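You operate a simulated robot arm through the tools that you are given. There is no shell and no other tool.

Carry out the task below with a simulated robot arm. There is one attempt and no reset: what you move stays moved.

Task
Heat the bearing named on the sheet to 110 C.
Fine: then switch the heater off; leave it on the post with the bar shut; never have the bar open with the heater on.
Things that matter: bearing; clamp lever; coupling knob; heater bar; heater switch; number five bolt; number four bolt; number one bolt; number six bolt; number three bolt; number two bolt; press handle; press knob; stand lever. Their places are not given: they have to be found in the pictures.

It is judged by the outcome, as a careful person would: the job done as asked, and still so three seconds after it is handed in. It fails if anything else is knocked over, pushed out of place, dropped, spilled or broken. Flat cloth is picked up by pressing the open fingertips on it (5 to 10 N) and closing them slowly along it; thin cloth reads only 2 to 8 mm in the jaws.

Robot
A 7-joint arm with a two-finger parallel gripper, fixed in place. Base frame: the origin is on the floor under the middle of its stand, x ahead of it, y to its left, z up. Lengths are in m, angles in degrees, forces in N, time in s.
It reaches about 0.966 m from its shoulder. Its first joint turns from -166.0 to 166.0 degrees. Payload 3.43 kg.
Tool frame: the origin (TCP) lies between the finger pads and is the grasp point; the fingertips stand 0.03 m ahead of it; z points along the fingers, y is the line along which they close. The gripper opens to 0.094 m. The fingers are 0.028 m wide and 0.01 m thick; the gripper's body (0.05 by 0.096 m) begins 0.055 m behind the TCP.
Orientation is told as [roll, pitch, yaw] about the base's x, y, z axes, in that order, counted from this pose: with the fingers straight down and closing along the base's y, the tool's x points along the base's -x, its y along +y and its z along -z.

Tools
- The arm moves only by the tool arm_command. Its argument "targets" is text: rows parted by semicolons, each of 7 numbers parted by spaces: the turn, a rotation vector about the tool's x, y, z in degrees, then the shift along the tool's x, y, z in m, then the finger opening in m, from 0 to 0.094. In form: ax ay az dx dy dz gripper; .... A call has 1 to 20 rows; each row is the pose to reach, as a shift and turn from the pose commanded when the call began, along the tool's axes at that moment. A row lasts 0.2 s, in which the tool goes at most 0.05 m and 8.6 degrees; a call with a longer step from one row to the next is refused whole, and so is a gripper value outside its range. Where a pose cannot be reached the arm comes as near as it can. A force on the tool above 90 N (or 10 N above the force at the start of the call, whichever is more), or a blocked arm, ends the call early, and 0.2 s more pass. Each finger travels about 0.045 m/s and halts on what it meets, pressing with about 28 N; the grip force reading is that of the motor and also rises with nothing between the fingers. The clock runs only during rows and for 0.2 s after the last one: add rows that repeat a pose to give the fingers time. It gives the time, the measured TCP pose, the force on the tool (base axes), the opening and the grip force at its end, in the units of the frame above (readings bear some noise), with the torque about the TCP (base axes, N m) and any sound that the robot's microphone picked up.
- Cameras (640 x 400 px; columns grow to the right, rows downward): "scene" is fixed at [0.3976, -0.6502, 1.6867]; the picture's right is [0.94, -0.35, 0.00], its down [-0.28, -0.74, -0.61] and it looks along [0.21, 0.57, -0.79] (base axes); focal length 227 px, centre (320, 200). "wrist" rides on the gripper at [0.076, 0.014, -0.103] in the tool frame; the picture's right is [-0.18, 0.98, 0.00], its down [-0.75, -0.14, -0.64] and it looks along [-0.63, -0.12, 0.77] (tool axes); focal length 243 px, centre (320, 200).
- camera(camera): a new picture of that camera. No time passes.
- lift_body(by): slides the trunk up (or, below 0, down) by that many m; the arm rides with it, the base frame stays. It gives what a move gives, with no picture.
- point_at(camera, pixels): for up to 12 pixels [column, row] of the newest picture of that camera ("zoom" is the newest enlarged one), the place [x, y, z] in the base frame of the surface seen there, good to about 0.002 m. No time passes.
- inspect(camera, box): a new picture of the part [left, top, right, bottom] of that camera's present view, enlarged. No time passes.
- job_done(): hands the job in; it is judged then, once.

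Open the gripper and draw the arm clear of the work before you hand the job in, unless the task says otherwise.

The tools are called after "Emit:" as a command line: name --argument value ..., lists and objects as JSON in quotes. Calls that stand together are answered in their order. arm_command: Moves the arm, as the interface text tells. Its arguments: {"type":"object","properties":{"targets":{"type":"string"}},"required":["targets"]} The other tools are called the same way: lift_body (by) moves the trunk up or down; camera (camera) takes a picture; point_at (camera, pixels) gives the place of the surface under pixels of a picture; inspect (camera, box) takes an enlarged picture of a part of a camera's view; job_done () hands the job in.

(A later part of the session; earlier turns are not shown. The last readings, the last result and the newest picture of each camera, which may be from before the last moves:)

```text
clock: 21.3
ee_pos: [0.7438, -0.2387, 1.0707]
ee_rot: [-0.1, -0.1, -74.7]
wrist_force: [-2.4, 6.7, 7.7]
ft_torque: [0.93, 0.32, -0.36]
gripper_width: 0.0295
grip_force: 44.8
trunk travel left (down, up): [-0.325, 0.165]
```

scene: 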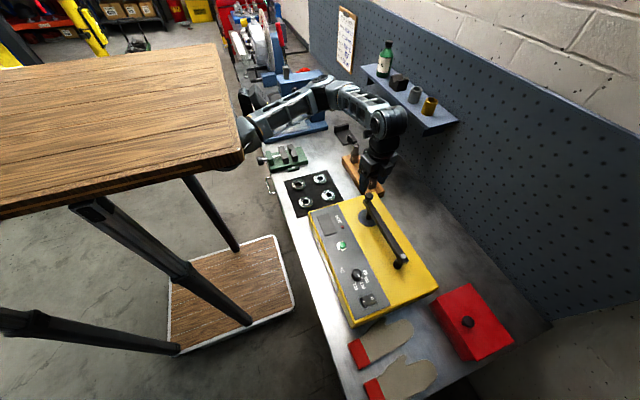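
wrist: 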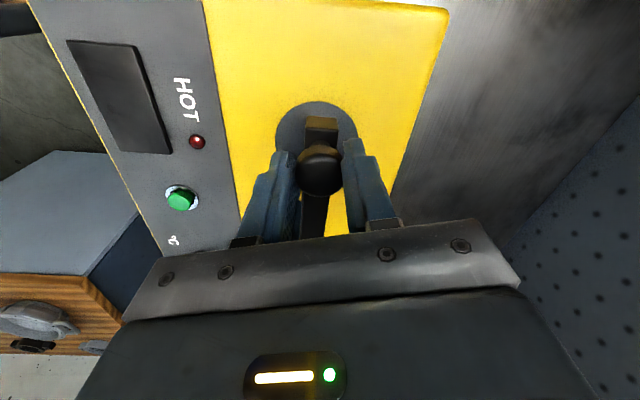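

Toward +x it moved 4 mm with only 2 N. I'll go another 12 mm that way.

Emit:
arm_command --targets "0 0 0 -0.001 0.0038 0 0.015; 0 0 0 -0.0021 0.0077 0 0.015; 0 0 0 -0.0032 0.0116 0 0.015; 0 0 0 -0.0032 0.0116 0 0.015"

Emit:
camera --camera "wrist"

Emit:
inspect --camera "scene" --box '[335, 185, 425, 275]'

```text
clock: 22.3
ee_pos: [0.757, -0.2386, 1.072]
ee_rot: [0.0, -0.2, -74.7]
wrist_force: [-1.8, -3.8, -2.1]
ft_torque: [-0.54, -0.02, -0.27]
gripper_width: 0.0294
grip_force: 44.8
trunk travel left (down, up): [-0.325, 0.165]
```

```text
taken
```

wrist: 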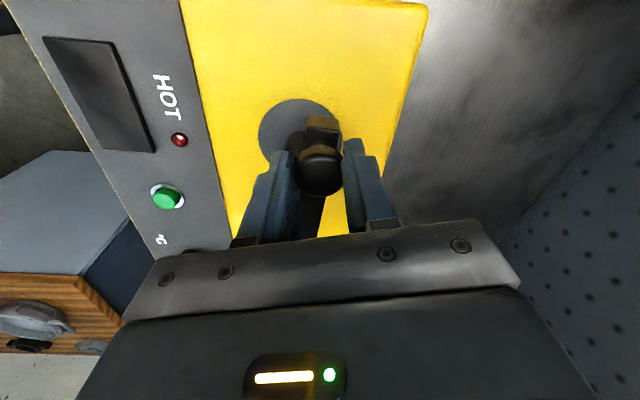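

```text
4.44 times, centred on (380, 230) of scene
```

zoom: 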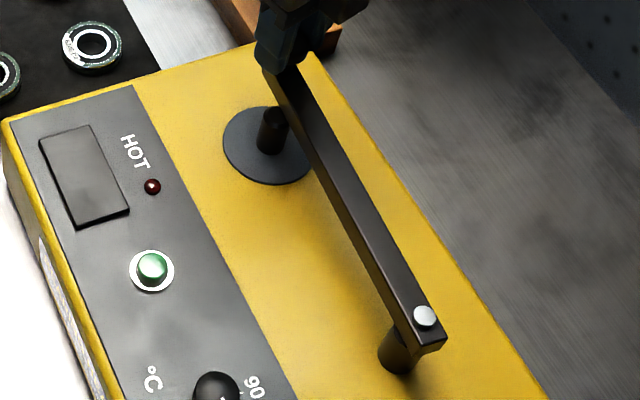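

The bar swings level about its bolt toward +x, and the post is coming clear. I'll continue along the arc (pivot (0.741,-0.470), radius 0.2315) in stages.

Emit:
arm_command --targets "0 0 0 -0.0035 0.0085 0 0.015; 0 0 0 -0.0069 0.0170 0 0.015; 0 0 0 -0.0149 0.0333 0 0.015; 0 0 0 -0.0242 0.0490 0 0.015; 0 0 0 -0.0347 0.0638 0 0.015; 0 0 0 -0.0347 0.0638 0 0.015"

Emit:
camera --camera "wrist"

Emit:
camera --camera "scene"

```text
clock: 23.7
ee_pos: [0.7828, -0.2416, 1.0723]
ee_rot: [0.0, -0.2, -74.5]
wrist_force: [1.1, 0.6, 0.2]
ft_torque: [-0.7, -0.2, 0.01]
gripper_width: 0.0291
grip_force: 44.9
out of reach, approached as far as the arm can: row 3, 4, 5, 6
trunk travel left (down, up): [-0.325, 0.165]
```

```text
taken
```

wrist: 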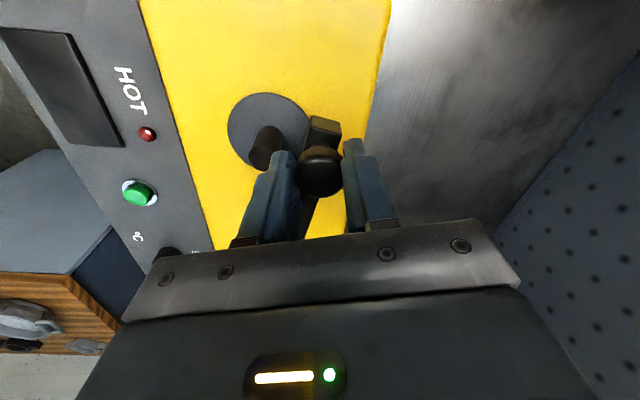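

```text
taken
```

scene: 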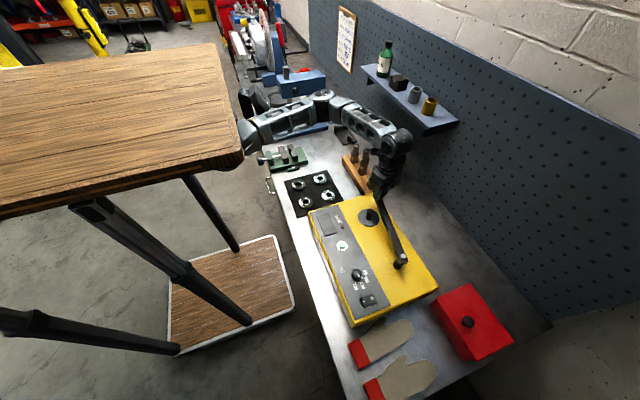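

The arm says it's out of reach at x≈0.783 with this yaw; the bar is open about 10°. I'll measure the arm's joints to see whether stretch or wrist turn is the limit.

Emit:
point_at --camera "scene" --pixels '[[247, 130], [255, 100], [325, 95], [350, 115], [395, 140], [385, 175], [400, 150], [280, 120], [300, 115], [340, 100]]'

Emit:
inspect --camera "scene" --box '[230, 70, 430, 220]'

```text
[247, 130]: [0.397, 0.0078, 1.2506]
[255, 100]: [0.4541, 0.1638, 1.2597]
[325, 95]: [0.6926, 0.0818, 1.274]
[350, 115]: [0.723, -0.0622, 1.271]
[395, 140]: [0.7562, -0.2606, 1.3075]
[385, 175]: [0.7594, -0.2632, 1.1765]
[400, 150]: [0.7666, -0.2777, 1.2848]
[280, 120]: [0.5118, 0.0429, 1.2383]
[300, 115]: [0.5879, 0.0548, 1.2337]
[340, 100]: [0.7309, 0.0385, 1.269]
```

```text
2.67 times, centred on (330, 145) of scene
```

zoom: 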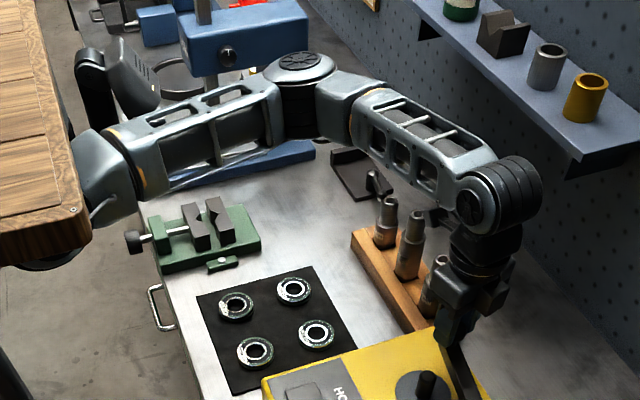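

The arm isn't stretched; the wrist turn is the limit here, so I'll regrasp the knob at about yaw 0. I'll open, rise 5 cm and turn by 75° first.

Emit:
arm_command --targets "0 0 0 0 0 0 0.035; 0 0 0 0 0 0 0.06; 0 0 0 0 0 -0.02 0.06; 0 0 0 0 0 -0.05 0.06; 0 0 -8 0 0 -0.05 0.06; 0 0 -16 0 0 -0.05 0.06; 0 0 -24 0 0 -0.05 0.06; 0 0 -32 0 0 -0.05 0.06; 0 0 -40 0 0 -0.05 0.06; 0 0 -48 0 0 -0.05 0.06; 0 0 -56 0 0 -0.05 0.06; 0 0 -64 0 0 -0.05 0.06; 0 0 -72 0 0 -0.05 0.06; 0 0 -75 0 0 -0.05 0.06; 0 0 -75 0 0 -0.05 0.06"

Emit:
camera --camera "wrist"

Emit:
camera --camera "scene"

```text
clock: 26.9
ee_pos: [0.7826, -0.2415, 1.1217]
ee_rot: [0.0, -0.1, 0.5]
wrist_force: [-0.3, -0.2, -0.2]
ft_torque: [-0.03, 0.0, 0.01]
gripper_width: 0.06
grip_force: 0.2
trunk travel left (down, up): [-0.325, 0.165]
```

```text
taken
```

wrist: 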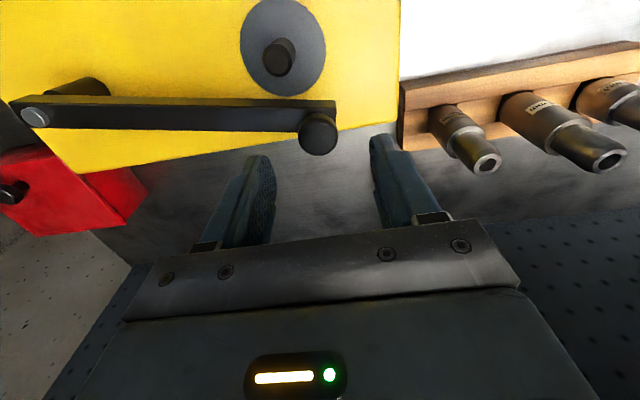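

```text
taken
```

scene: 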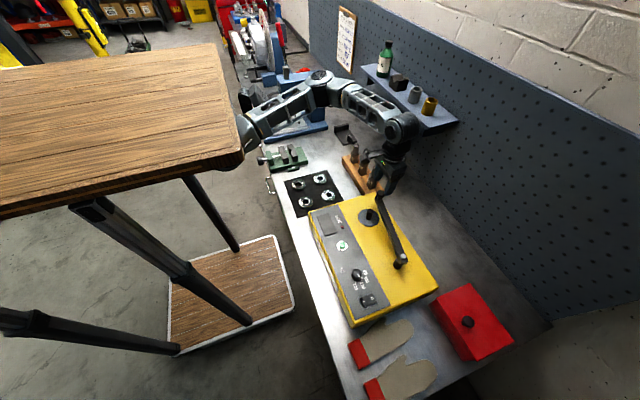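

The bar stays about 10° open on its own. I'll measure the knob at (318,133).

Emit:
point_at --camera "wrist" --pixels '[[318, 133], [303, 133], [335, 133], [318, 120], [318, 148], [35, 117], [280, 57], [200, 105], [455, 120], [410, 110]]'

```text
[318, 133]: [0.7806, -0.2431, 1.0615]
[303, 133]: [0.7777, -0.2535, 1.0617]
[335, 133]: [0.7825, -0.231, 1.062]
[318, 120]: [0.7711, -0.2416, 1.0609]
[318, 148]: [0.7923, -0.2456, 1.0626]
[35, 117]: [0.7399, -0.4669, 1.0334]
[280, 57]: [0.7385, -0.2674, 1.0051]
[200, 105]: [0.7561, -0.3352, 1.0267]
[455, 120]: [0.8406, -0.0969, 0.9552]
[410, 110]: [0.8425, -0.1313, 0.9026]
```

The knob sits at (0.781,-0.243). I'll descend and grip it, fingers on the ±y sides.

Emit:
arm_command --targets "0 0 0 0.001 -0.001 0.02 0.06; 0 0 0 0.001 -0.001 0.04 0.06; 0 0 0 0.001 -0.001 0.05 0.06; 0 0 0 0.001 -0.001 0.05 0.04; 0 0 0 0.001 -0.001 0.05 0.015; 0 0 0 0.001 -0.001 0.05 0.015; 0 0 0 0.001 -0.001 0.05 0.015"

```text
clock: 28.5
ee_pos: [0.782, -0.2443, 1.0722]
ee_rot: [0.0, -0.1, 0.2]
wrist_force: [-1.5, -4.1, -1.9]
ft_torque: [-0.1, -0.25, -0.18]
gripper_width: 0.0293
grip_force: 44.9
trunk travel left (down, up): [-0.325, 0.165]
```

The knob is gripped again at (0.782,-0.244). Now I'll swing it along the arc to about 45°, turning the tool with it.

Emit:
arm_command --targets "0 0 2.3 -0.009 -0.0018 0 0.015; 0 0 4.7 -0.0184 -0.0041 0 0.015; 0 0 9.7 -0.0375 -0.0101 0 0.015; 0 0 14.7 -0.0560 -0.0178 0 0.015; 0 0 19.7 -0.0738 -0.0271 0 0.015; 0 0 19.7 -0.0738 -0.0271 0 0.015"

Emit:
camera --camera "scene"

Emit:
camera --camera "wrist"

```text
clock: 29.9
ee_pos: [0.855, -0.2711, 1.0699]
ee_rot: [-0.2, 0.0, -19.5]
wrist_force: [-5.9, -10.2, -5.8]
ft_torque: [-0.3, 0.7, -0.13]
gripper_width: 0.0291
grip_force: 44.9
trunk travel left (down, up): [-0.325, 0.165]
```

```text
taken
```

scene: 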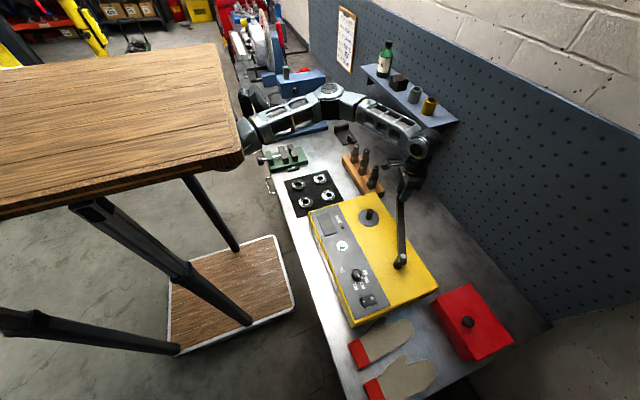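

```text
taken
```

wrist: 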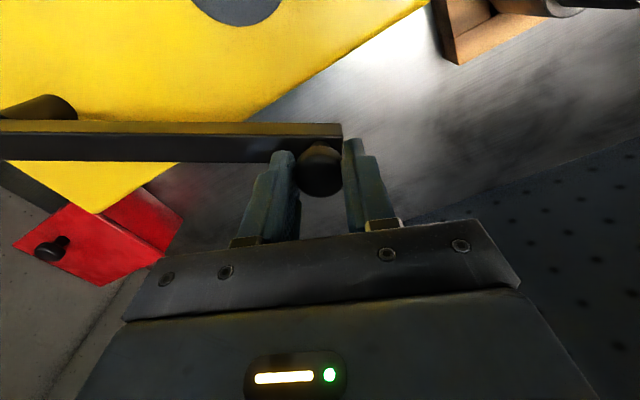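

It moved smoothly to about 30°. I'll add 10° more for room around the post.

Emit:
arm_command --targets "0 0 2.5 -0.0098 -0.0022 0 0.015; 0 0 5 -0.0195 -0.0045 0 0.015; 0 0 10 -0.0385 -0.0107 0 0.015; 0 0 10 -0.0385 -0.0107 0 0.015"

Emit:
camera --camera "scene"

```text
clock: 30.9
ee_pos: [0.8876, -0.2949, 1.0715]
ee_rot: [-0.1, 0.0, -29.5]
wrist_force: [-11.6, -13.5, -9.3]
ft_torque: [-0.23, 0.64, -0.16]
gripper_width: 0.0292
grip_force: 44.9
trunk travel left (down, up): [-0.325, 0.165]
```

```text
taken
```

scene: 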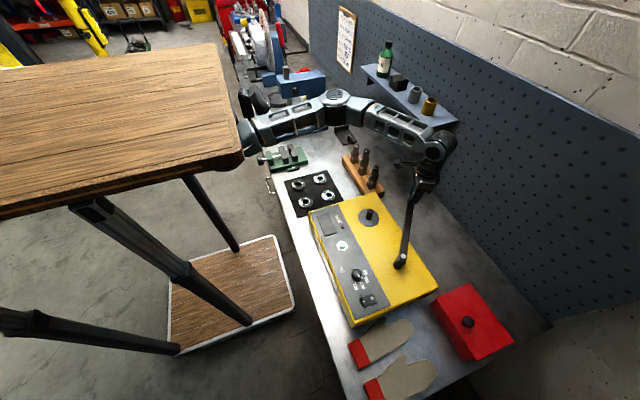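

The bar is now about 40° open. I'll release the knob, rise, and check that the bar stays.

Emit:
arm_command --targets "0 0 0 0 0 0 0.035; 0 0 0 0 0 0 0.06; 0 0 0 0 0 -0.02 0.06; 0 0 0 0 0 -0.05 0.06; 0 0 0 0 0 -0.09 0.06; 0 0 0 0 0 -0.09 0.06"

Emit:
inspect --camera "scene" --box '[330, 170, 450, 290]'

```text
clock: 32.3
ee_pos: [0.8892, -0.294, 1.1609]
ee_rot: [-0.2, 0.0, -29.3]
wrist_force: [0.3, -0.6, 0.0]
ft_torque: [0.0, 0.03, 0.02]
gripper_width: 0.0598
grip_force: 0.1
trunk travel left (down, up): [-0.325, 0.165]
```

```text
3.33 times, centred on (390, 230) of scene
```

zoom: 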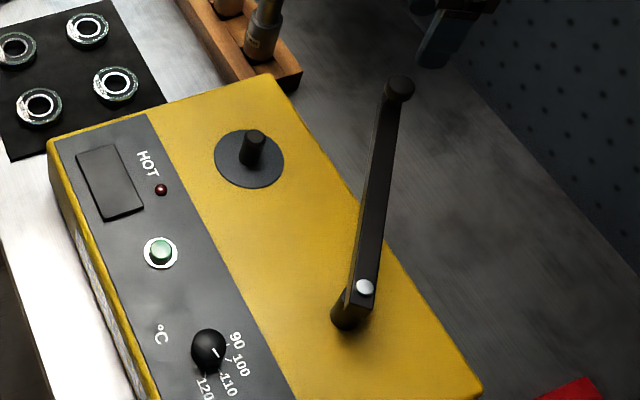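

The bar stays open and the dial reads 110. Now I'll move over the C3 bearing at about (0.555,-0.057), with the gripper wide open and yaw 0.

Emit:
arm_command --targets "0 0 -2.5 0.034 0.0036 0 0.094; 0 0 -5 0.068 0.0072 0 0.094; 0 0 -7.5 0.102 0.0108 0 0.094; 0 0 -10 0.136 0.0144 0 0.094; 0 0 -12.5 0.17 0.018 0 0.094; 0 0 -15 0.204 0.0216 0 0.094; 0 0 -17.5 0.238 0.0252 0 0.094; 0 0 -20 0.272 0.0288 0.0 0.094; 0 0 -22.5 0.306 0.0324 0.02 0.094; 0 0 -25 0.34 0.036 0.045 0.094; 0 0 -27.5 0.374 0.0396 0.07 0.094; 0 0 -29.3 0.4073 0.0432 0.09 0.094; 0 0 -29.3 0.4073 0.0432 0.10 0.094; 0 0 -29.3 0.4073 0.0432 0.10 0.094"

Emit:
camera --camera "wrist"

Emit:
camera --camera "scene"

```text
clock: 34.5
ee_pos: [0.6027, -0.1588, 1.1328]
ee_rot: [1.0, -0.5, -15.7]
wrist_force: [0.4, 0.3, 0.0]
ft_torque: [0.02, 0.0, -0.01]
gripper_width: 0.0942
grip_force: 0.1
trunk travel left (down, up): [-0.325, 0.165]
stopped in row 10: the arm was blocked; the commanded pose is now the measured one
```

```text
taken
```

wrist: 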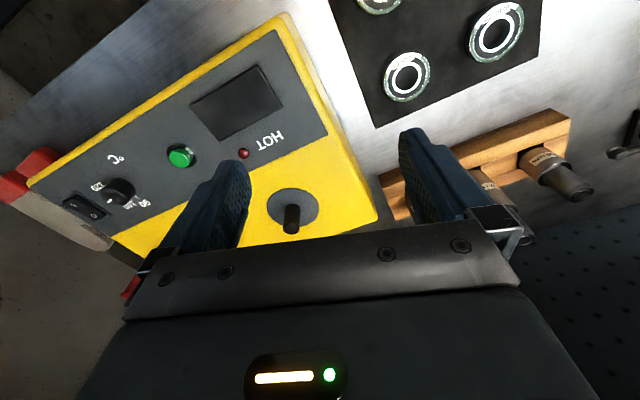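

```text
taken
```

scene: 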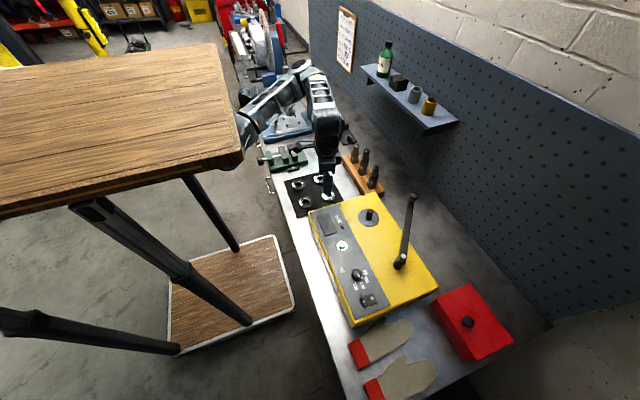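

The arm was blocked mid-way; the elbow is over by the blue press near (300,75). I'll look closely there.

Emit:
inspect --camera "scene" --box '[225, 30, 365, 180]'

Emit:
point_at --camera "scene" --pixels '[[300, 70], [307, 70], [290, 75], [270, 100], [320, 100], [285, 60], [280, 130], [265, 80], [325, 125], [245, 110], [290, 125], [255, 80]]'

```text
2.67 times, centred on (295, 105) of scene
```

zoom: 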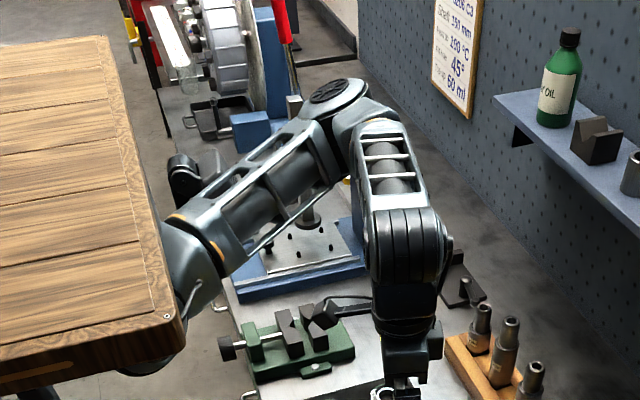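

```text
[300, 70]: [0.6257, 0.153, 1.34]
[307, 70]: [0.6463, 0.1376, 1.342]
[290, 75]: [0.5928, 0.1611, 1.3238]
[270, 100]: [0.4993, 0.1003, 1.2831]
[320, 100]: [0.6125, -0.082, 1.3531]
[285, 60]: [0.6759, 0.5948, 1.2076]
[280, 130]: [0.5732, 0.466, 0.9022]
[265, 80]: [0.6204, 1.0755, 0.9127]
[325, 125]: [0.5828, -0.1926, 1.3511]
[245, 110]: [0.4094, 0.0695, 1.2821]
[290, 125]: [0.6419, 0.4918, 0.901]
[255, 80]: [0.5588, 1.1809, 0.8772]
```

Nothing visible seems touched: the elbow is at (0.63,0.15,1.34) and the press begins beyond y≈0.46. I'll try a small slow move toward +y to see whether it is really blocked.

Emit:
arm_command --targets "0 0 -1 0.002 0.0072 0 0.094; 0 0 -3 0.004 0.0144 0 0.094; 0 0 -5 0.006 0.0217 0 0.094; 0 0 -7 0.0081 0.0289 0 0.094; 0 0 -7 0.0081 0.0289 0 0.094"

Emit:
inspect --camera "scene" --box '[225, 30, 365, 180]'

```text
clock: 35.9
ee_pos: [0.5915, -0.1567, 1.1331]
ee_rot: [1.0, -0.9, -14.1]
wrist_force: [-0.6, 0.1, 0.6]
ft_torque: [-0.02, -0.02, 0.03]
gripper_width: 0.0944
grip_force: 0.1
trunk travel left (down, up): [-0.325, 0.165]
stopped in row 5: the arm was blocked; the commanded pose is now the measured one
```

```text
2.67 times, centred on (295, 105) of scene
```

zoom: 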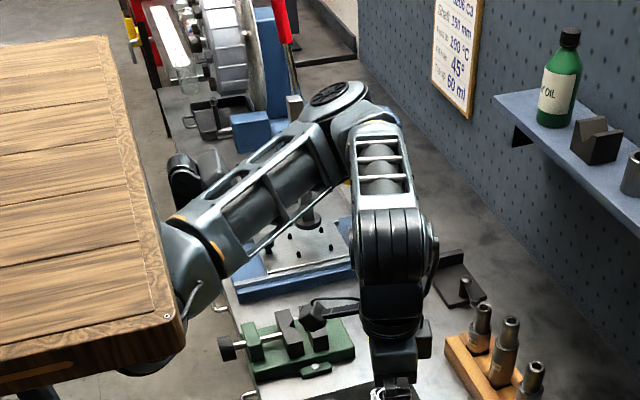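

The move is truly blocked in +y, and there's a dark object at about (0.454,0.164,1.26) right beside the upper arm. I'll zoom in on it.

Emit:
inspect --camera "scene" --box '[230, 70, 290, 130]'

Emit:
point_at --camera "zoom" --pixels '[[160, 160], [180, 190], [200, 130], [240, 170], [300, 120], [300, 170], [330, 170], [370, 180], [300, 250], [160, 230], [130, 260], [220, 220]]'

```text
6.67 times, centred on (260, 100) of scene
```

zoom: 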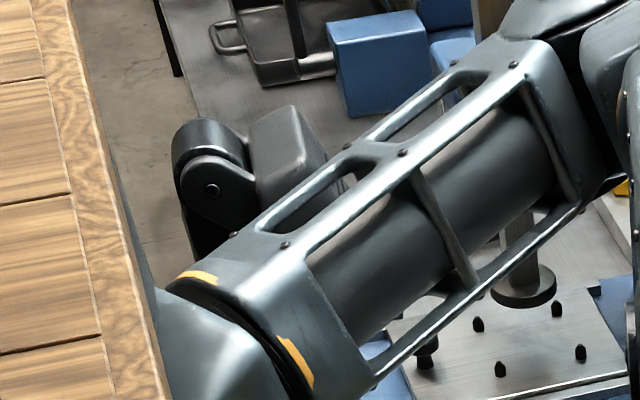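

```text
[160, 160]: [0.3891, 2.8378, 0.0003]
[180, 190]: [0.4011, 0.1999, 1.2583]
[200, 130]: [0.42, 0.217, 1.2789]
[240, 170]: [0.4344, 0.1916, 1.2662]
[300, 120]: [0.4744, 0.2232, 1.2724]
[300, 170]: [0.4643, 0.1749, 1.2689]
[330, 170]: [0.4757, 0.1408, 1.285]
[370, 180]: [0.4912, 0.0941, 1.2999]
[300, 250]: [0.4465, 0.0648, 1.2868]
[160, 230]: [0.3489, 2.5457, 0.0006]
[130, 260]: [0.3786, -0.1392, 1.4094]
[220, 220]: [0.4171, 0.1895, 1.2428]
```

The upper arm seems to be stopped by the dark pod beside it at (0.42–0.475, 0.14–0.22), because the arm is folded so tightly here. I'll back off along the way I came, then test a tiny trunk lift to see if the platform and pod ride along.

Emit:
arm_command --targets "0 0 1 -0.012 -0.012 -0.01 0.094; 0 0 2 -0.024 -0.024 -0.02 0.094; 0 0 2 -0.036 -0.036 -0.03 0.094; 0 0 2 -0.036 -0.036 -0.03 0.094"

Emit:
lift_body --by 0.02

Emit:
camera --camera "scene"

Emit:
point_at --camera "scene" --pixels '[[100, 120], [220, 100], [240, 155], [255, 100], [247, 130], [262, 95]]'

Emit:
inspect --camera "scene" --box '[200, 60, 340, 200]'

```text
clock: 36.9
ee_pos: [0.6198, -0.1974, 1.1616]
ee_rot: [0.9, -0.5, -15.5]
wrist_force: [0.4, -0.2, -0.2]
ft_torque: [0.0, -0.03, -0.03]
gripper_width: 0.0944
grip_force: 0.1
trunk travel left (down, up): [-0.325, 0.165]
```

```text
clock: 37.5
ee_pos: [0.6203, -0.1968, 1.1823]
ee_rot: [0.9, -0.7, -15.5]
wrist_force: [-0.6, -1.0, -0.2]
ft_torque: [0.0, 0.0, -0.02]
gripper_width: 0.094
grip_force: 0.0
trunk travel left (down, up): [-0.345, 0.145]
```

```text
taken
```

scene: 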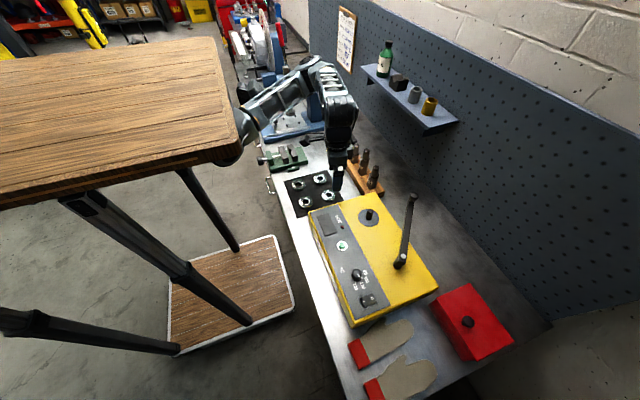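

```text
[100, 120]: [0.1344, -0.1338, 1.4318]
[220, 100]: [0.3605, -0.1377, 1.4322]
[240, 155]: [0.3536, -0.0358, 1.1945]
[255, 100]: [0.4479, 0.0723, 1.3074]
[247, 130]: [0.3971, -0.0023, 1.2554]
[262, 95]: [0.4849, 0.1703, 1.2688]
```

```text
2.86 times, centred on (270, 130) of scene
```

zoom: 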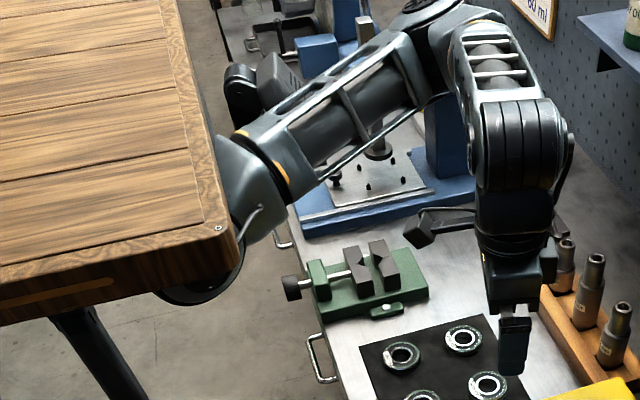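

The platform rose with the trunk (1.411→1.432), so platform and pod are parts of the robot. I'll move the arm out of the way to see the pod fully.

Emit:
arm_command --targets "0 0 0 -0.03 -0.01 0 0.094; 0 0 0 -0.06 -0.02 0 0.094; 0 0 0 -0.09 -0.03 0 0.094; 0 0 0 -0.12 -0.05 0 0.094; 0 0 0 -0.12 -0.08 0 0.094; 0 0 0 -0.12 -0.11 0 0.094; 0 0 0 -0.12 -0.11 0 0.094"

Emit:
inspect --camera "scene" --box '[220, 65, 300, 145]'

Emit:
point_at --camera "zoom" --pixels '[[180, 100], [180, 130], [180, 160], [180, 190], [180, 220], [230, 130], [230, 160], [230, 190], [270, 150], [270, 180], [270, 210], [300, 200]]'

```text
clock: 39.1
ee_pos: [0.7041, -0.3363, 1.1816]
ee_rot: [0.9, -0.7, -15.5]
wrist_force: [0.1, 0.0, -0.1]
ft_torque: [0.05, 0.02, 0.04]
gripper_width: 0.0941
grip_force: 0.2
trunk travel left (down, up): [-0.345, 0.145]
```

```text
5.00 times, centred on (260, 105) of scene
```

zoom: 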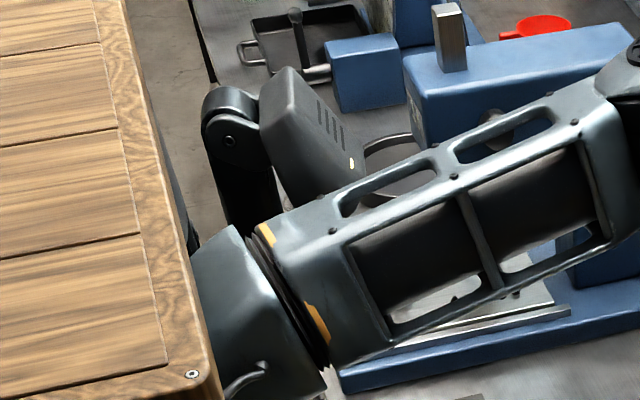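

```text
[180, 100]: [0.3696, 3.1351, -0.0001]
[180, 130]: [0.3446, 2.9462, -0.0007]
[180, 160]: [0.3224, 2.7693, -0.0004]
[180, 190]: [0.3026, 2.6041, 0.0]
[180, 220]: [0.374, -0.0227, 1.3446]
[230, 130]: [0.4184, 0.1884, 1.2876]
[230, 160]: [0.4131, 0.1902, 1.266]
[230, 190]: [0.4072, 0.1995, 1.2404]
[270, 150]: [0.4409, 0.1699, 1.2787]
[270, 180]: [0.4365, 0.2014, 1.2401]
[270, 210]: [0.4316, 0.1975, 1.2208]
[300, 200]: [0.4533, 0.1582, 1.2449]
```

The pod is the robot's own sensor head on a bracket next to the shoulder; it stops the upper arm from swinging further left. Raising the trunk lets the arm reach down with less folding and pass below it, so I'll raise by 0.14.

Emit:
lift_body --by 0.14

Emit:
camera --camera "scene"

```text
clock: 40.8
ee_pos: [0.7039, -0.335, 1.3219]
ee_rot: [0.9, -0.7, -15.5]
wrist_force: [-0.2, -0.3, 0.1]
ft_torque: [0.01, -0.02, -0.03]
gripper_width: 0.0943
grip_force: 0.0
trunk travel left (down, up): [-0.485, 0.005]
```

```text
taken
```

scene: 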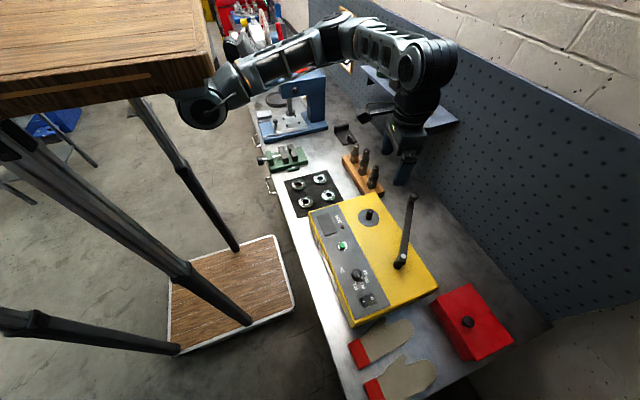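

Now I'll bring the tool down with the arm at this spot (z 1.32→1.12) and straighten the 1° tilt.

Emit:
arm_command --targets "1.05 0.43 0 0 0 0.03 0.094; 1.05 0.43 0 0 0 0.065 0.094; 1.05 0.43 0 0 0 0.10 0.094; 1.05 0.43 0 0 0 0.135 0.094; 1.05 0.43 0 0 0 0.17 0.094; 1.05 0.43 0 0 0 0.2 0.094; 1.05 0.43 0 0 0 0.2 0.094"

Emit:
camera --camera "scene"

```text
clock: 42.4
ee_pos: [0.7085, -0.3339, 1.1216]
ee_rot: [-0.1, -0.3, -15.5]
wrist_force: [0.3, 0.2, 0.4]
ft_torque: [0.04, 0.0, -0.03]
gripper_width: 0.0941
grip_force: 0.1
trunk travel left (down, up): [-0.485, 0.005]
```

```text
taken
```

scene: 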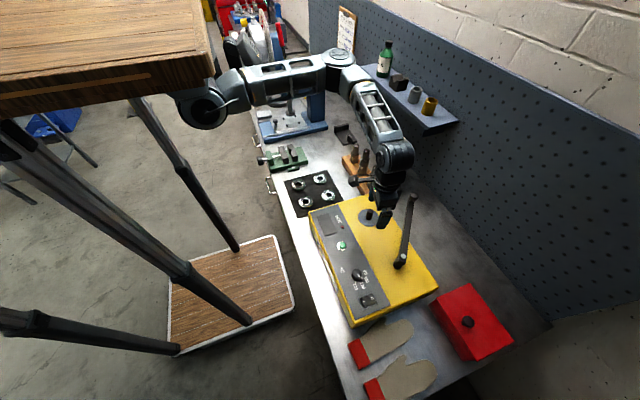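

The arm came down fine. Now I'll move slowly over toward the bearing while turning to yaw ≈ +53, keeping the wrist camera on the side away from the arm.

Emit:
arm_command --targets "0 0 -4.9 0.0159 0.0161 0 0.094; 0 0 -9.8 0.0317 0.0323 0 0.094; 0 0 -14.7 0.0476 0.0484 0 0.094; 0 0 -19.6 0.0634 0.0645 0 0.094; 0 0 -24.5 0.0793 0.0807 0 0.094; 0 0 -29.4 0.0951 0.0968 0 0.094; 0 0 -34.3 0.111 0.113 0 0.094; 0 0 -39.2 0.1268 0.1291 0 0.094; 0 0 -44.1 0.1427 0.1452 0 0.094; 0 0 -49 0.1585 0.1614 0 0.094; 0 0 -49 0.1585 0.1614 0 0.094"

Emit:
camera --camera "scene"

Emit:
camera --camera "wrist"

```text
clock: 44.8
ee_pos: [0.5876, -0.1528, 1.1218]
ee_rot: [-0.2, 0.0, 29.9]
wrist_force: [0.1, 0.4, -0.5]
ft_torque: [-0.01, 0.01, -0.01]
gripper_width: 0.0942
grip_force: 0.0
trunk travel left (down, up): [-0.485, 0.005]
```

```text
taken
```

scene: 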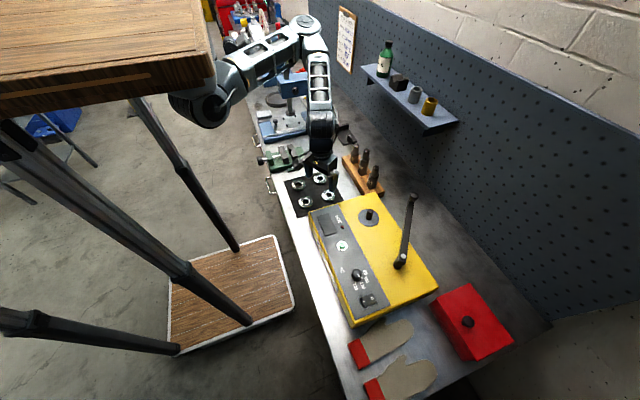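

```text
taken
```

wrist: 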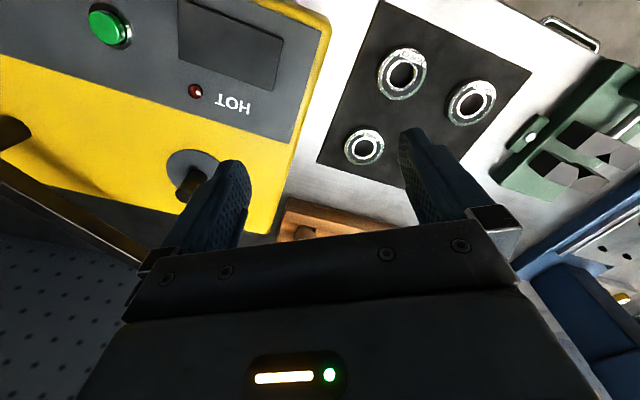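

No blockage so far; the tool is at (0.588,-0.153) with the arm higher. I'll continue slowly to above the C3 bearing.

Emit:
arm_command --targets "0 0 0 -0.003 0.015 0 0.094; 0 0 0 -0.006 0.03 0 0.094; 0 0 0 -0.009 0.045 0 0.094; 0 0 0 -0.012 0.06 0 0.094; 0 0 0 -0.015 0.075 0 0.094; 0 0 0 -0.018 0.09 0 0.094; 0 0 0 -0.0195 0.0993 0 0.094; 0 0 0 -0.0195 0.0993 0 0.094"

Emit:
camera --camera "scene"

Emit:
camera --camera "wrist"

```text
clock: 45.5
ee_pos: [0.5662, -0.1465, 1.1215]
ee_rot: [-0.4, -0.1, 24.3]
wrist_force: [0.3, 0.1, 0.6]
ft_torque: [0.01, 0.02, -0.01]
gripper_width: 0.094
grip_force: 0.1
trunk travel left (down, up): [-0.485, 0.005]
stopped in row 3: the arm was blocked; the commanded pose is now the measured one
```

```text
taken
```

scene: 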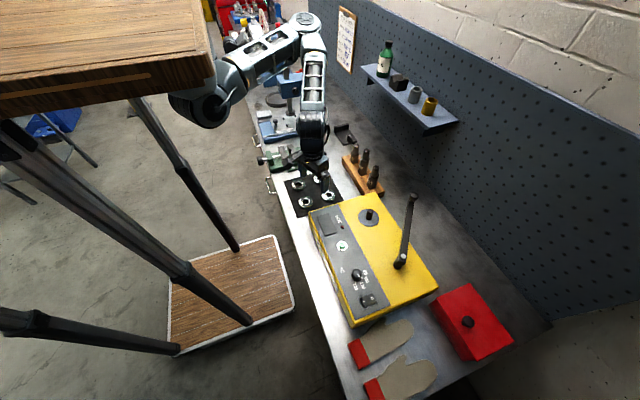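

```text
taken
```

wrist: 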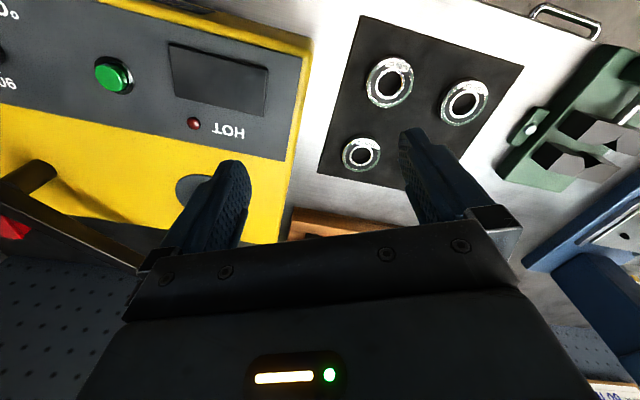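

It was blocked again in the same way at y≈-0.147, so a straight-down hand can't get above y≈-0.06 here. Instead I'll lean the hand back (toward -x,-y) by about 30°, about the fingers' closing axis, so the wrist stays in the free region. First back off and turn to yaw 53.

Emit:
arm_command --targets "0 0 0 0.0082 -0.0182 0 0.094; 0 0 -7 0.0082 -0.0182 0 0.094; 0 0 -14 0.0082 -0.0182 0 0.094; 0 0 -21 0.0082 -0.0182 0 0.094; 0 0 -28.7 0.0082 -0.0182 0 0.094; 0 0 -28.7 0.0082 -0.0182 0 0.094"

```text
clock: 46.9
ee_pos: [0.5664, -0.1655, 1.1219]
ee_rot: [-0.3, 0.1, 53.4]
wrist_force: [-0.7, -0.4, -0.4]
ft_torque: [0.03, 0.0, 0.0]
gripper_width: 0.0941
grip_force: 0.1
trunk travel left (down, up): [-0.485, 0.005]
```

Yaw is 53.4 and the way is free. Now I'll tilt 30° about the closing axis while keeping the wrist in place.

Emit:
arm_command --targets "0 -5 0 -0.0166 0 -0.0007 0.094; 0 -10 0 -0.033 0 -0.0029 0.094; 0 -15 0 -0.0492 0 -0.0065 0.094; 0 -20 0 -0.065 0 -0.0115 0.094; 0 -25 0 -0.0803 0 -0.0178 0.094; 0 -30 0 -0.095 0 -0.0255 0.094; 0 -30 0 -0.095 0 -0.0255 0.094"

Emit:
camera --camera "scene"

Emit:
camera --camera "wrist"

```text
clock: 48.5
ee_pos: [0.6224, -0.0882, 1.1455]
ee_rot: [-0.3, -29.9, 53.4]
wrist_force: [-0.6, 0.7, 0.5]
ft_torque: [-0.02, 0.04, 0.01]
gripper_width: 0.094
grip_force: 0.0
trunk travel left (down, up): [-0.485, 0.005]
```

```text
taken
```

scene: 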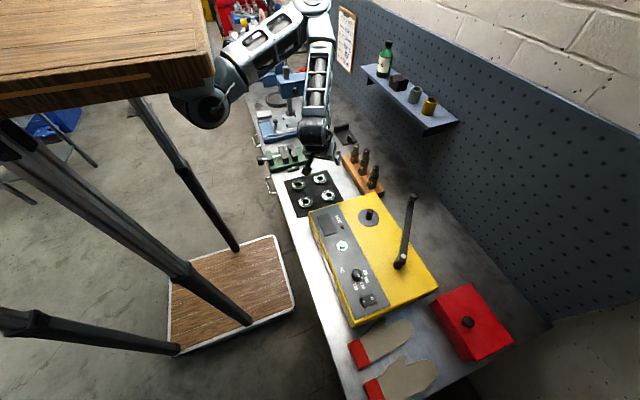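

```text
taken
```

wrist: 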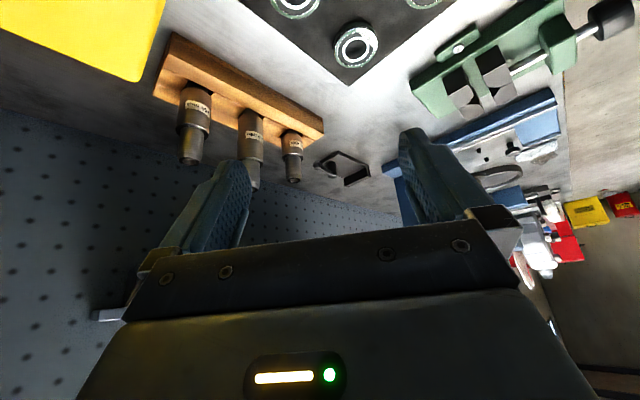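

The tilt worked (pitch -29.9). Before moving over it, I'll measure the C3 bearing's rim precisely from the scene camera.

Emit:
inspect --camera "scene" --box '[290, 187, 322, 217]'

Emit:
point_at --camera "zoom" --pixels '[[300, 200], [240, 200], [200, 200], [360, 200], [400, 200], [300, 100], [300, 120], [300, 290], [300, 310], [240, 280], [370, 270], [225, 130]]'

```text
13.33 times, centred on (306, 202) of scene
```

zoom: 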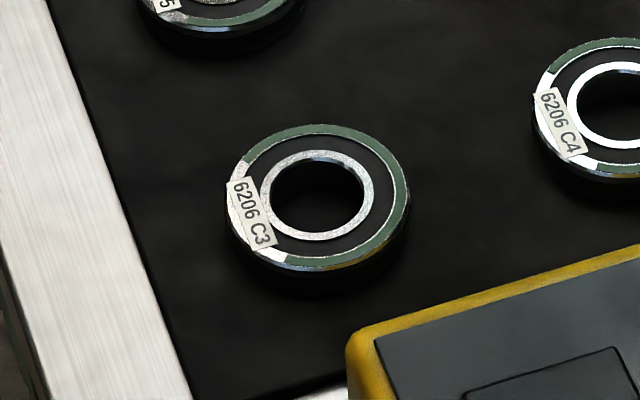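

```text
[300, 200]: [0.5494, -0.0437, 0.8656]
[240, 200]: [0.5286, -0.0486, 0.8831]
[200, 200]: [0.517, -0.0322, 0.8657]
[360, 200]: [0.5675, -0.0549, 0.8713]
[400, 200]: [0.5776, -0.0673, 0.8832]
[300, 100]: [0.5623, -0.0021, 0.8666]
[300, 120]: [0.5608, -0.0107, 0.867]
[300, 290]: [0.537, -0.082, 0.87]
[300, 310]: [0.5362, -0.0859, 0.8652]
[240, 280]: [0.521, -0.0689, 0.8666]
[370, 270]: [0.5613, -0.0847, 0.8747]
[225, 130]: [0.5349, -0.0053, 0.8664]
```

The bearing centre comes out at about (0.5535,-0.0565), its top at 0.883 and the mat at 0.866. I'll move across above it and then come down to a hover at z≈1.03.

Emit:
arm_command --targets "0 0 0 0.0043 0.0147 -0.0025 0.094; 0 0 0 0.0085 0.0294 -0.0049 0.094; 0 0 0 0.0128 0.0441 -0.0074 0.094; 0 0 0 0.0170 0.0588 -0.0098 0.094; 0 0 0 0.0213 0.0735 -0.0123 0.094; 0 0 0 0.0329 0.0735 0.0077 0.094; 0 0 0 0.0445 0.0735 0.0277 0.094; 0 0 0 0.0560 0.0735 0.0477 0.094; 0 0 0 0.0676 0.0735 0.0677 0.094; 0 0 0 0.0791 0.0735 0.0877 0.094; 0 0 0 0.0791 0.0735 0.0877 0.094"

Emit:
camera --camera "scene"

Emit:
camera --camera "wrist"

```text
clock: 50.9
ee_pos: [0.5568, -0.0719, 1.0247]
ee_rot: [-0.2, -29.9, 53.4]
wrist_force: [-0.2, -0.4, -0.3]
ft_torque: [-0.03, -0.01, 0.01]
gripper_width: 0.0941
grip_force: 0.0
out of reach, approached as far as the arm can: row 2, 3, 4, 5, 6, 7, 8, 9, 10, 11
trunk travel left (down, up): [-0.485, 0.005]
```

```text
taken
```

scene: 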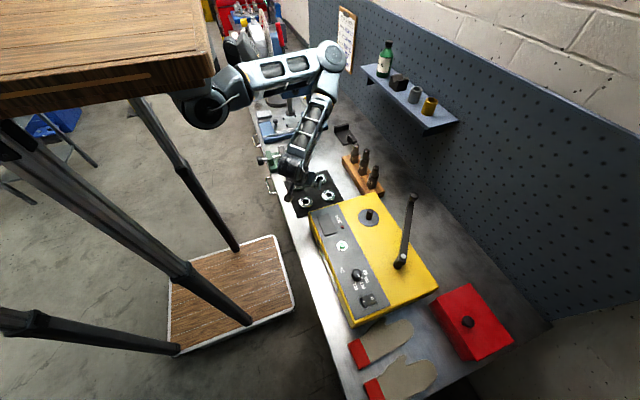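

```text
taken
```

wrist: 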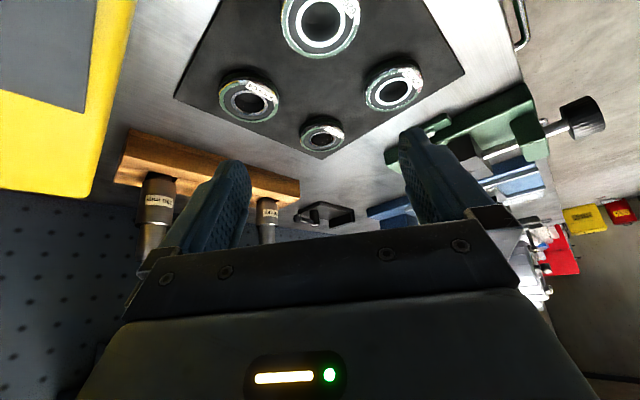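

The arm has swivelled to a better elbow posture (upper arm now clear of the head) and is 1 cm off the goal; the bearing shows at the top of the wrist view. I'll come down further, where the reach is better, and correct the position.

Emit:
arm_command --targets "0 0 0 0.008 0.0028 0.0143 0.094; 0 0 0 0.016 0.0056 0.0285 0.094; 0 0 0 0.0235 0.0083 0.0428 0.094; 0 0 0 0.0313 0.0111 0.057 0.094; 0 0 0 0.0313 0.0111 0.057 0.094"

Emit:
camera --camera "wrist"

Emit:
inspect --camera "scene" --box '[240, 130, 360, 230]'

```text
clock: 52.1
ee_pos: [0.5481, -0.065, 0.9592]
ee_rot: [-0.2, -29.9, 53.4]
wrist_force: [1.3, -0.8, 0.0]
ft_torque: [0.0, 0.01, -0.02]
gripper_width: 0.0939
grip_force: 0.0
trunk travel left (down, up): [-0.485, 0.005]
```

```text
taken
```

wrist: 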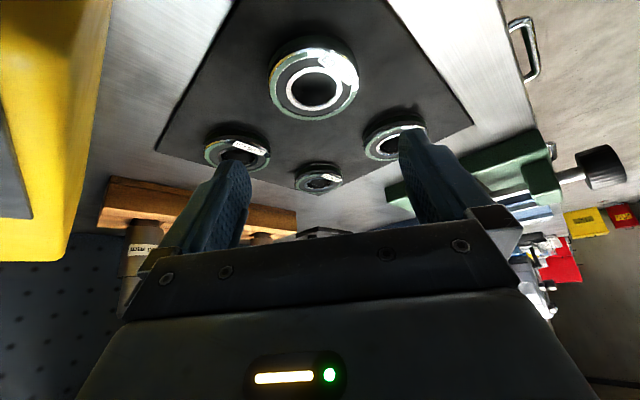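

```text
4.00 times, centred on (300, 180) of scene
```

zoom: 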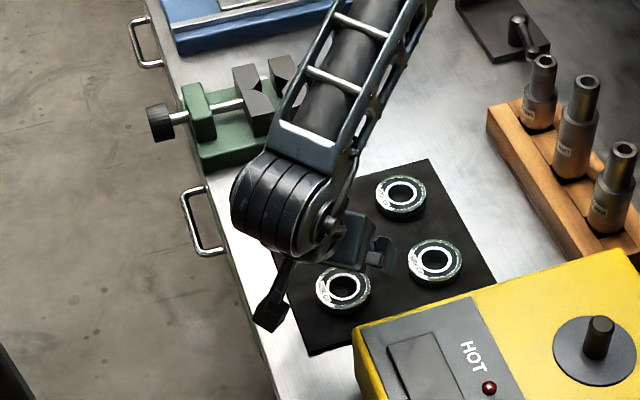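

The hand reached (0.548,-0.065,0.959) exactly. I'll verify the bearing centre from the wrist view (313,80) before the final descent.

Emit:
inspect --camera "wrist" --box '[250, 20, 380, 130]'

Emit:
point_at --camera "wrist" --pixels '[[276, 85], [353, 85], [313, 60], [313, 113], [313, 119], [285, 55], [345, 60], [313, 90], [200, 60], [420, 130], [240, 150], [395, 145]]'

```text
3.64 times, centred on (315, 75) of wrist
```

zoom: 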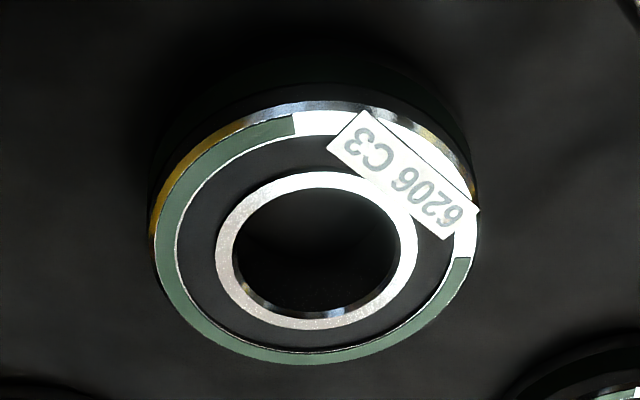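

```text
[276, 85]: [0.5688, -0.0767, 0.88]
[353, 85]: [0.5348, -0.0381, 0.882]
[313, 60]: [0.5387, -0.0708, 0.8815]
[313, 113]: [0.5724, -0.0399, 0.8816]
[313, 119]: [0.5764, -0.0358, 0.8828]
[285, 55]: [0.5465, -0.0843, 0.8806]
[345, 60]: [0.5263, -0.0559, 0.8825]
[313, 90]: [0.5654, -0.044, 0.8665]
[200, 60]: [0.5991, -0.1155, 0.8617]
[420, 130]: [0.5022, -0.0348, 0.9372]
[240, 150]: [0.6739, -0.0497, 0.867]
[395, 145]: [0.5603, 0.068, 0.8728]
```

The label reads 6206 C3 and its centre is (0.553,-0.057), aligned with the jaws. Now I'll descend 0.0575 straight down.

Emit:
arm_command --targets "0 0 0 0.0071 0.0002 0.0125 0.094; 0 0 0 0.0142 0.0004 0.025 0.094; 0 0 0 0.0214 0.0006 0.0376 0.094; 0 0 0 0.0257 0.0008 0.0452 0.094; 0 0 0 0.0285 0.0008 0.0502 0.094; 0 0 0 0.0285 0.0008 0.0502 0.094"

Emit:
camera --camera "wrist"

Emit:
inspect --camera "scene" --box '[270, 150, 340, 220]'

```text
clock: 53.5
ee_pos: [0.5482, -0.0641, 0.901]
ee_rot: [-0.3, -29.9, 53.5]
wrist_force: [0.3, -0.1, 0.0]
ft_torque: [-0.02, 0.02, 0.04]
gripper_width: 0.094
grip_force: 0.1
trunk travel left (down, up): [-0.485, 0.005]
```

```text
taken
```

wrist: 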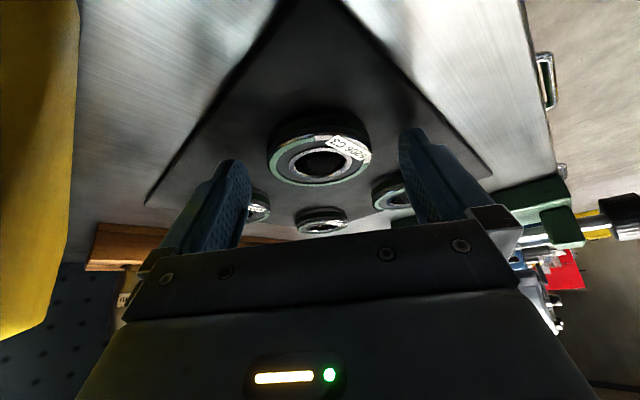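

```text
5.71 times, centred on (305, 185) of scene
```

zoom: 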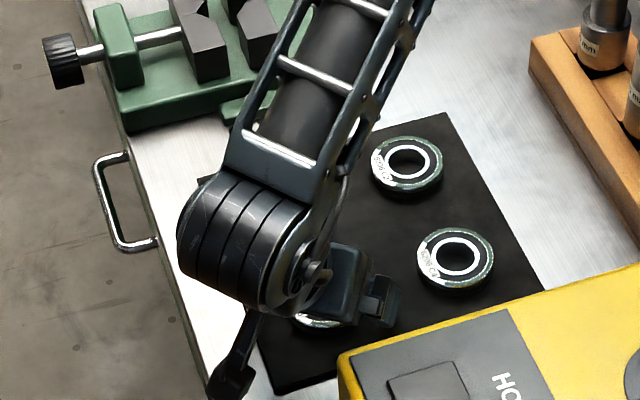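

No contact on the way down; the bearing is between the fingers at (320,155). I'll close on it.

Emit:
arm_command --targets "0 0 0 0 0 0 0.08; 0 0 0 0 0 0 0.07; 0 0 0 0 0 0 0.06; 0 0 0 0 0 0 0.05; 0 0 0 0 0 0 0.045; 0 0 0 0 0 0 0.045"

Emit:
camera --camera "wrist"

```text
clock: 54.9
ee_pos: [0.5477, -0.0631, 0.901]
ee_rot: [-0.4, -30.0, 53.4]
wrist_force: [-1.4, 0.8, 0.7]
ft_torque: [0.1, 0.07, -0.03]
gripper_width: 0.0612
grip_force: 28.4
trunk travel left (down, up): [-0.485, 0.005]
```

```text
taken
```

wrist: 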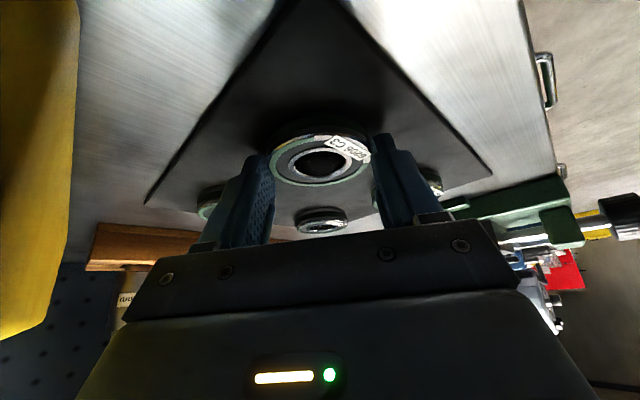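

It's gripped at 0.0612 with 28 N. I'll lift straight up 4 cm and check the hold.

Emit:
arm_command --targets "0 0 0 -0.0025 0 -0.0043 0.045; 0 0 0 -0.0075 0 -0.013 0.045; 0 0 0 -0.0125 0 -0.0217 0.045; 0 0 0 -0.02 0 -0.0346 0.045; 0 0 0 -0.02 0 -0.0346 0.045"

Emit:
camera --camera "wrist"

Emit:
inspect --camera "wrist" --box '[240, 100, 400, 220]'

```text
clock: 56.1
ee_pos: [0.5475, -0.0632, 0.9414]
ee_rot: [-0.3, -30.0, 53.4]
wrist_force: [0.3, -0.1, -2.7]
ft_torque: [-0.02, 0.03, 0.04]
gripper_width: 0.0612
grip_force: 28.1
trunk travel left (down, up): [-0.485, 0.005]
```

```text
taken
```

wrist: 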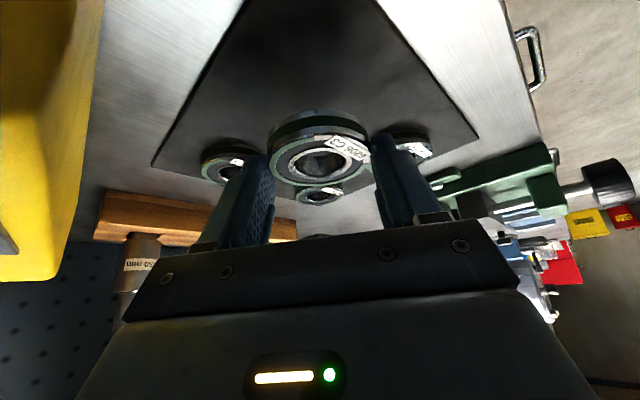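

```text
3.33 times, centred on (320, 160) of wrist
```

zoom: 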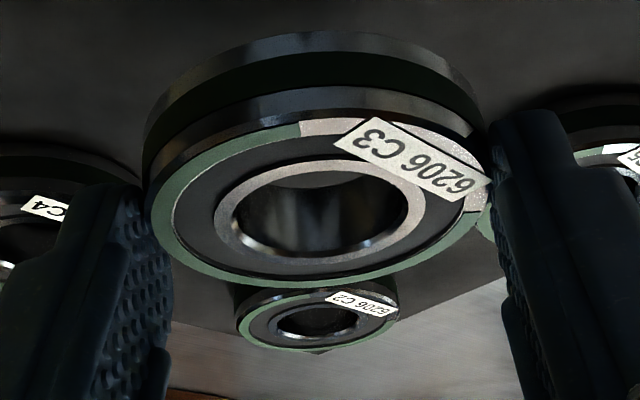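

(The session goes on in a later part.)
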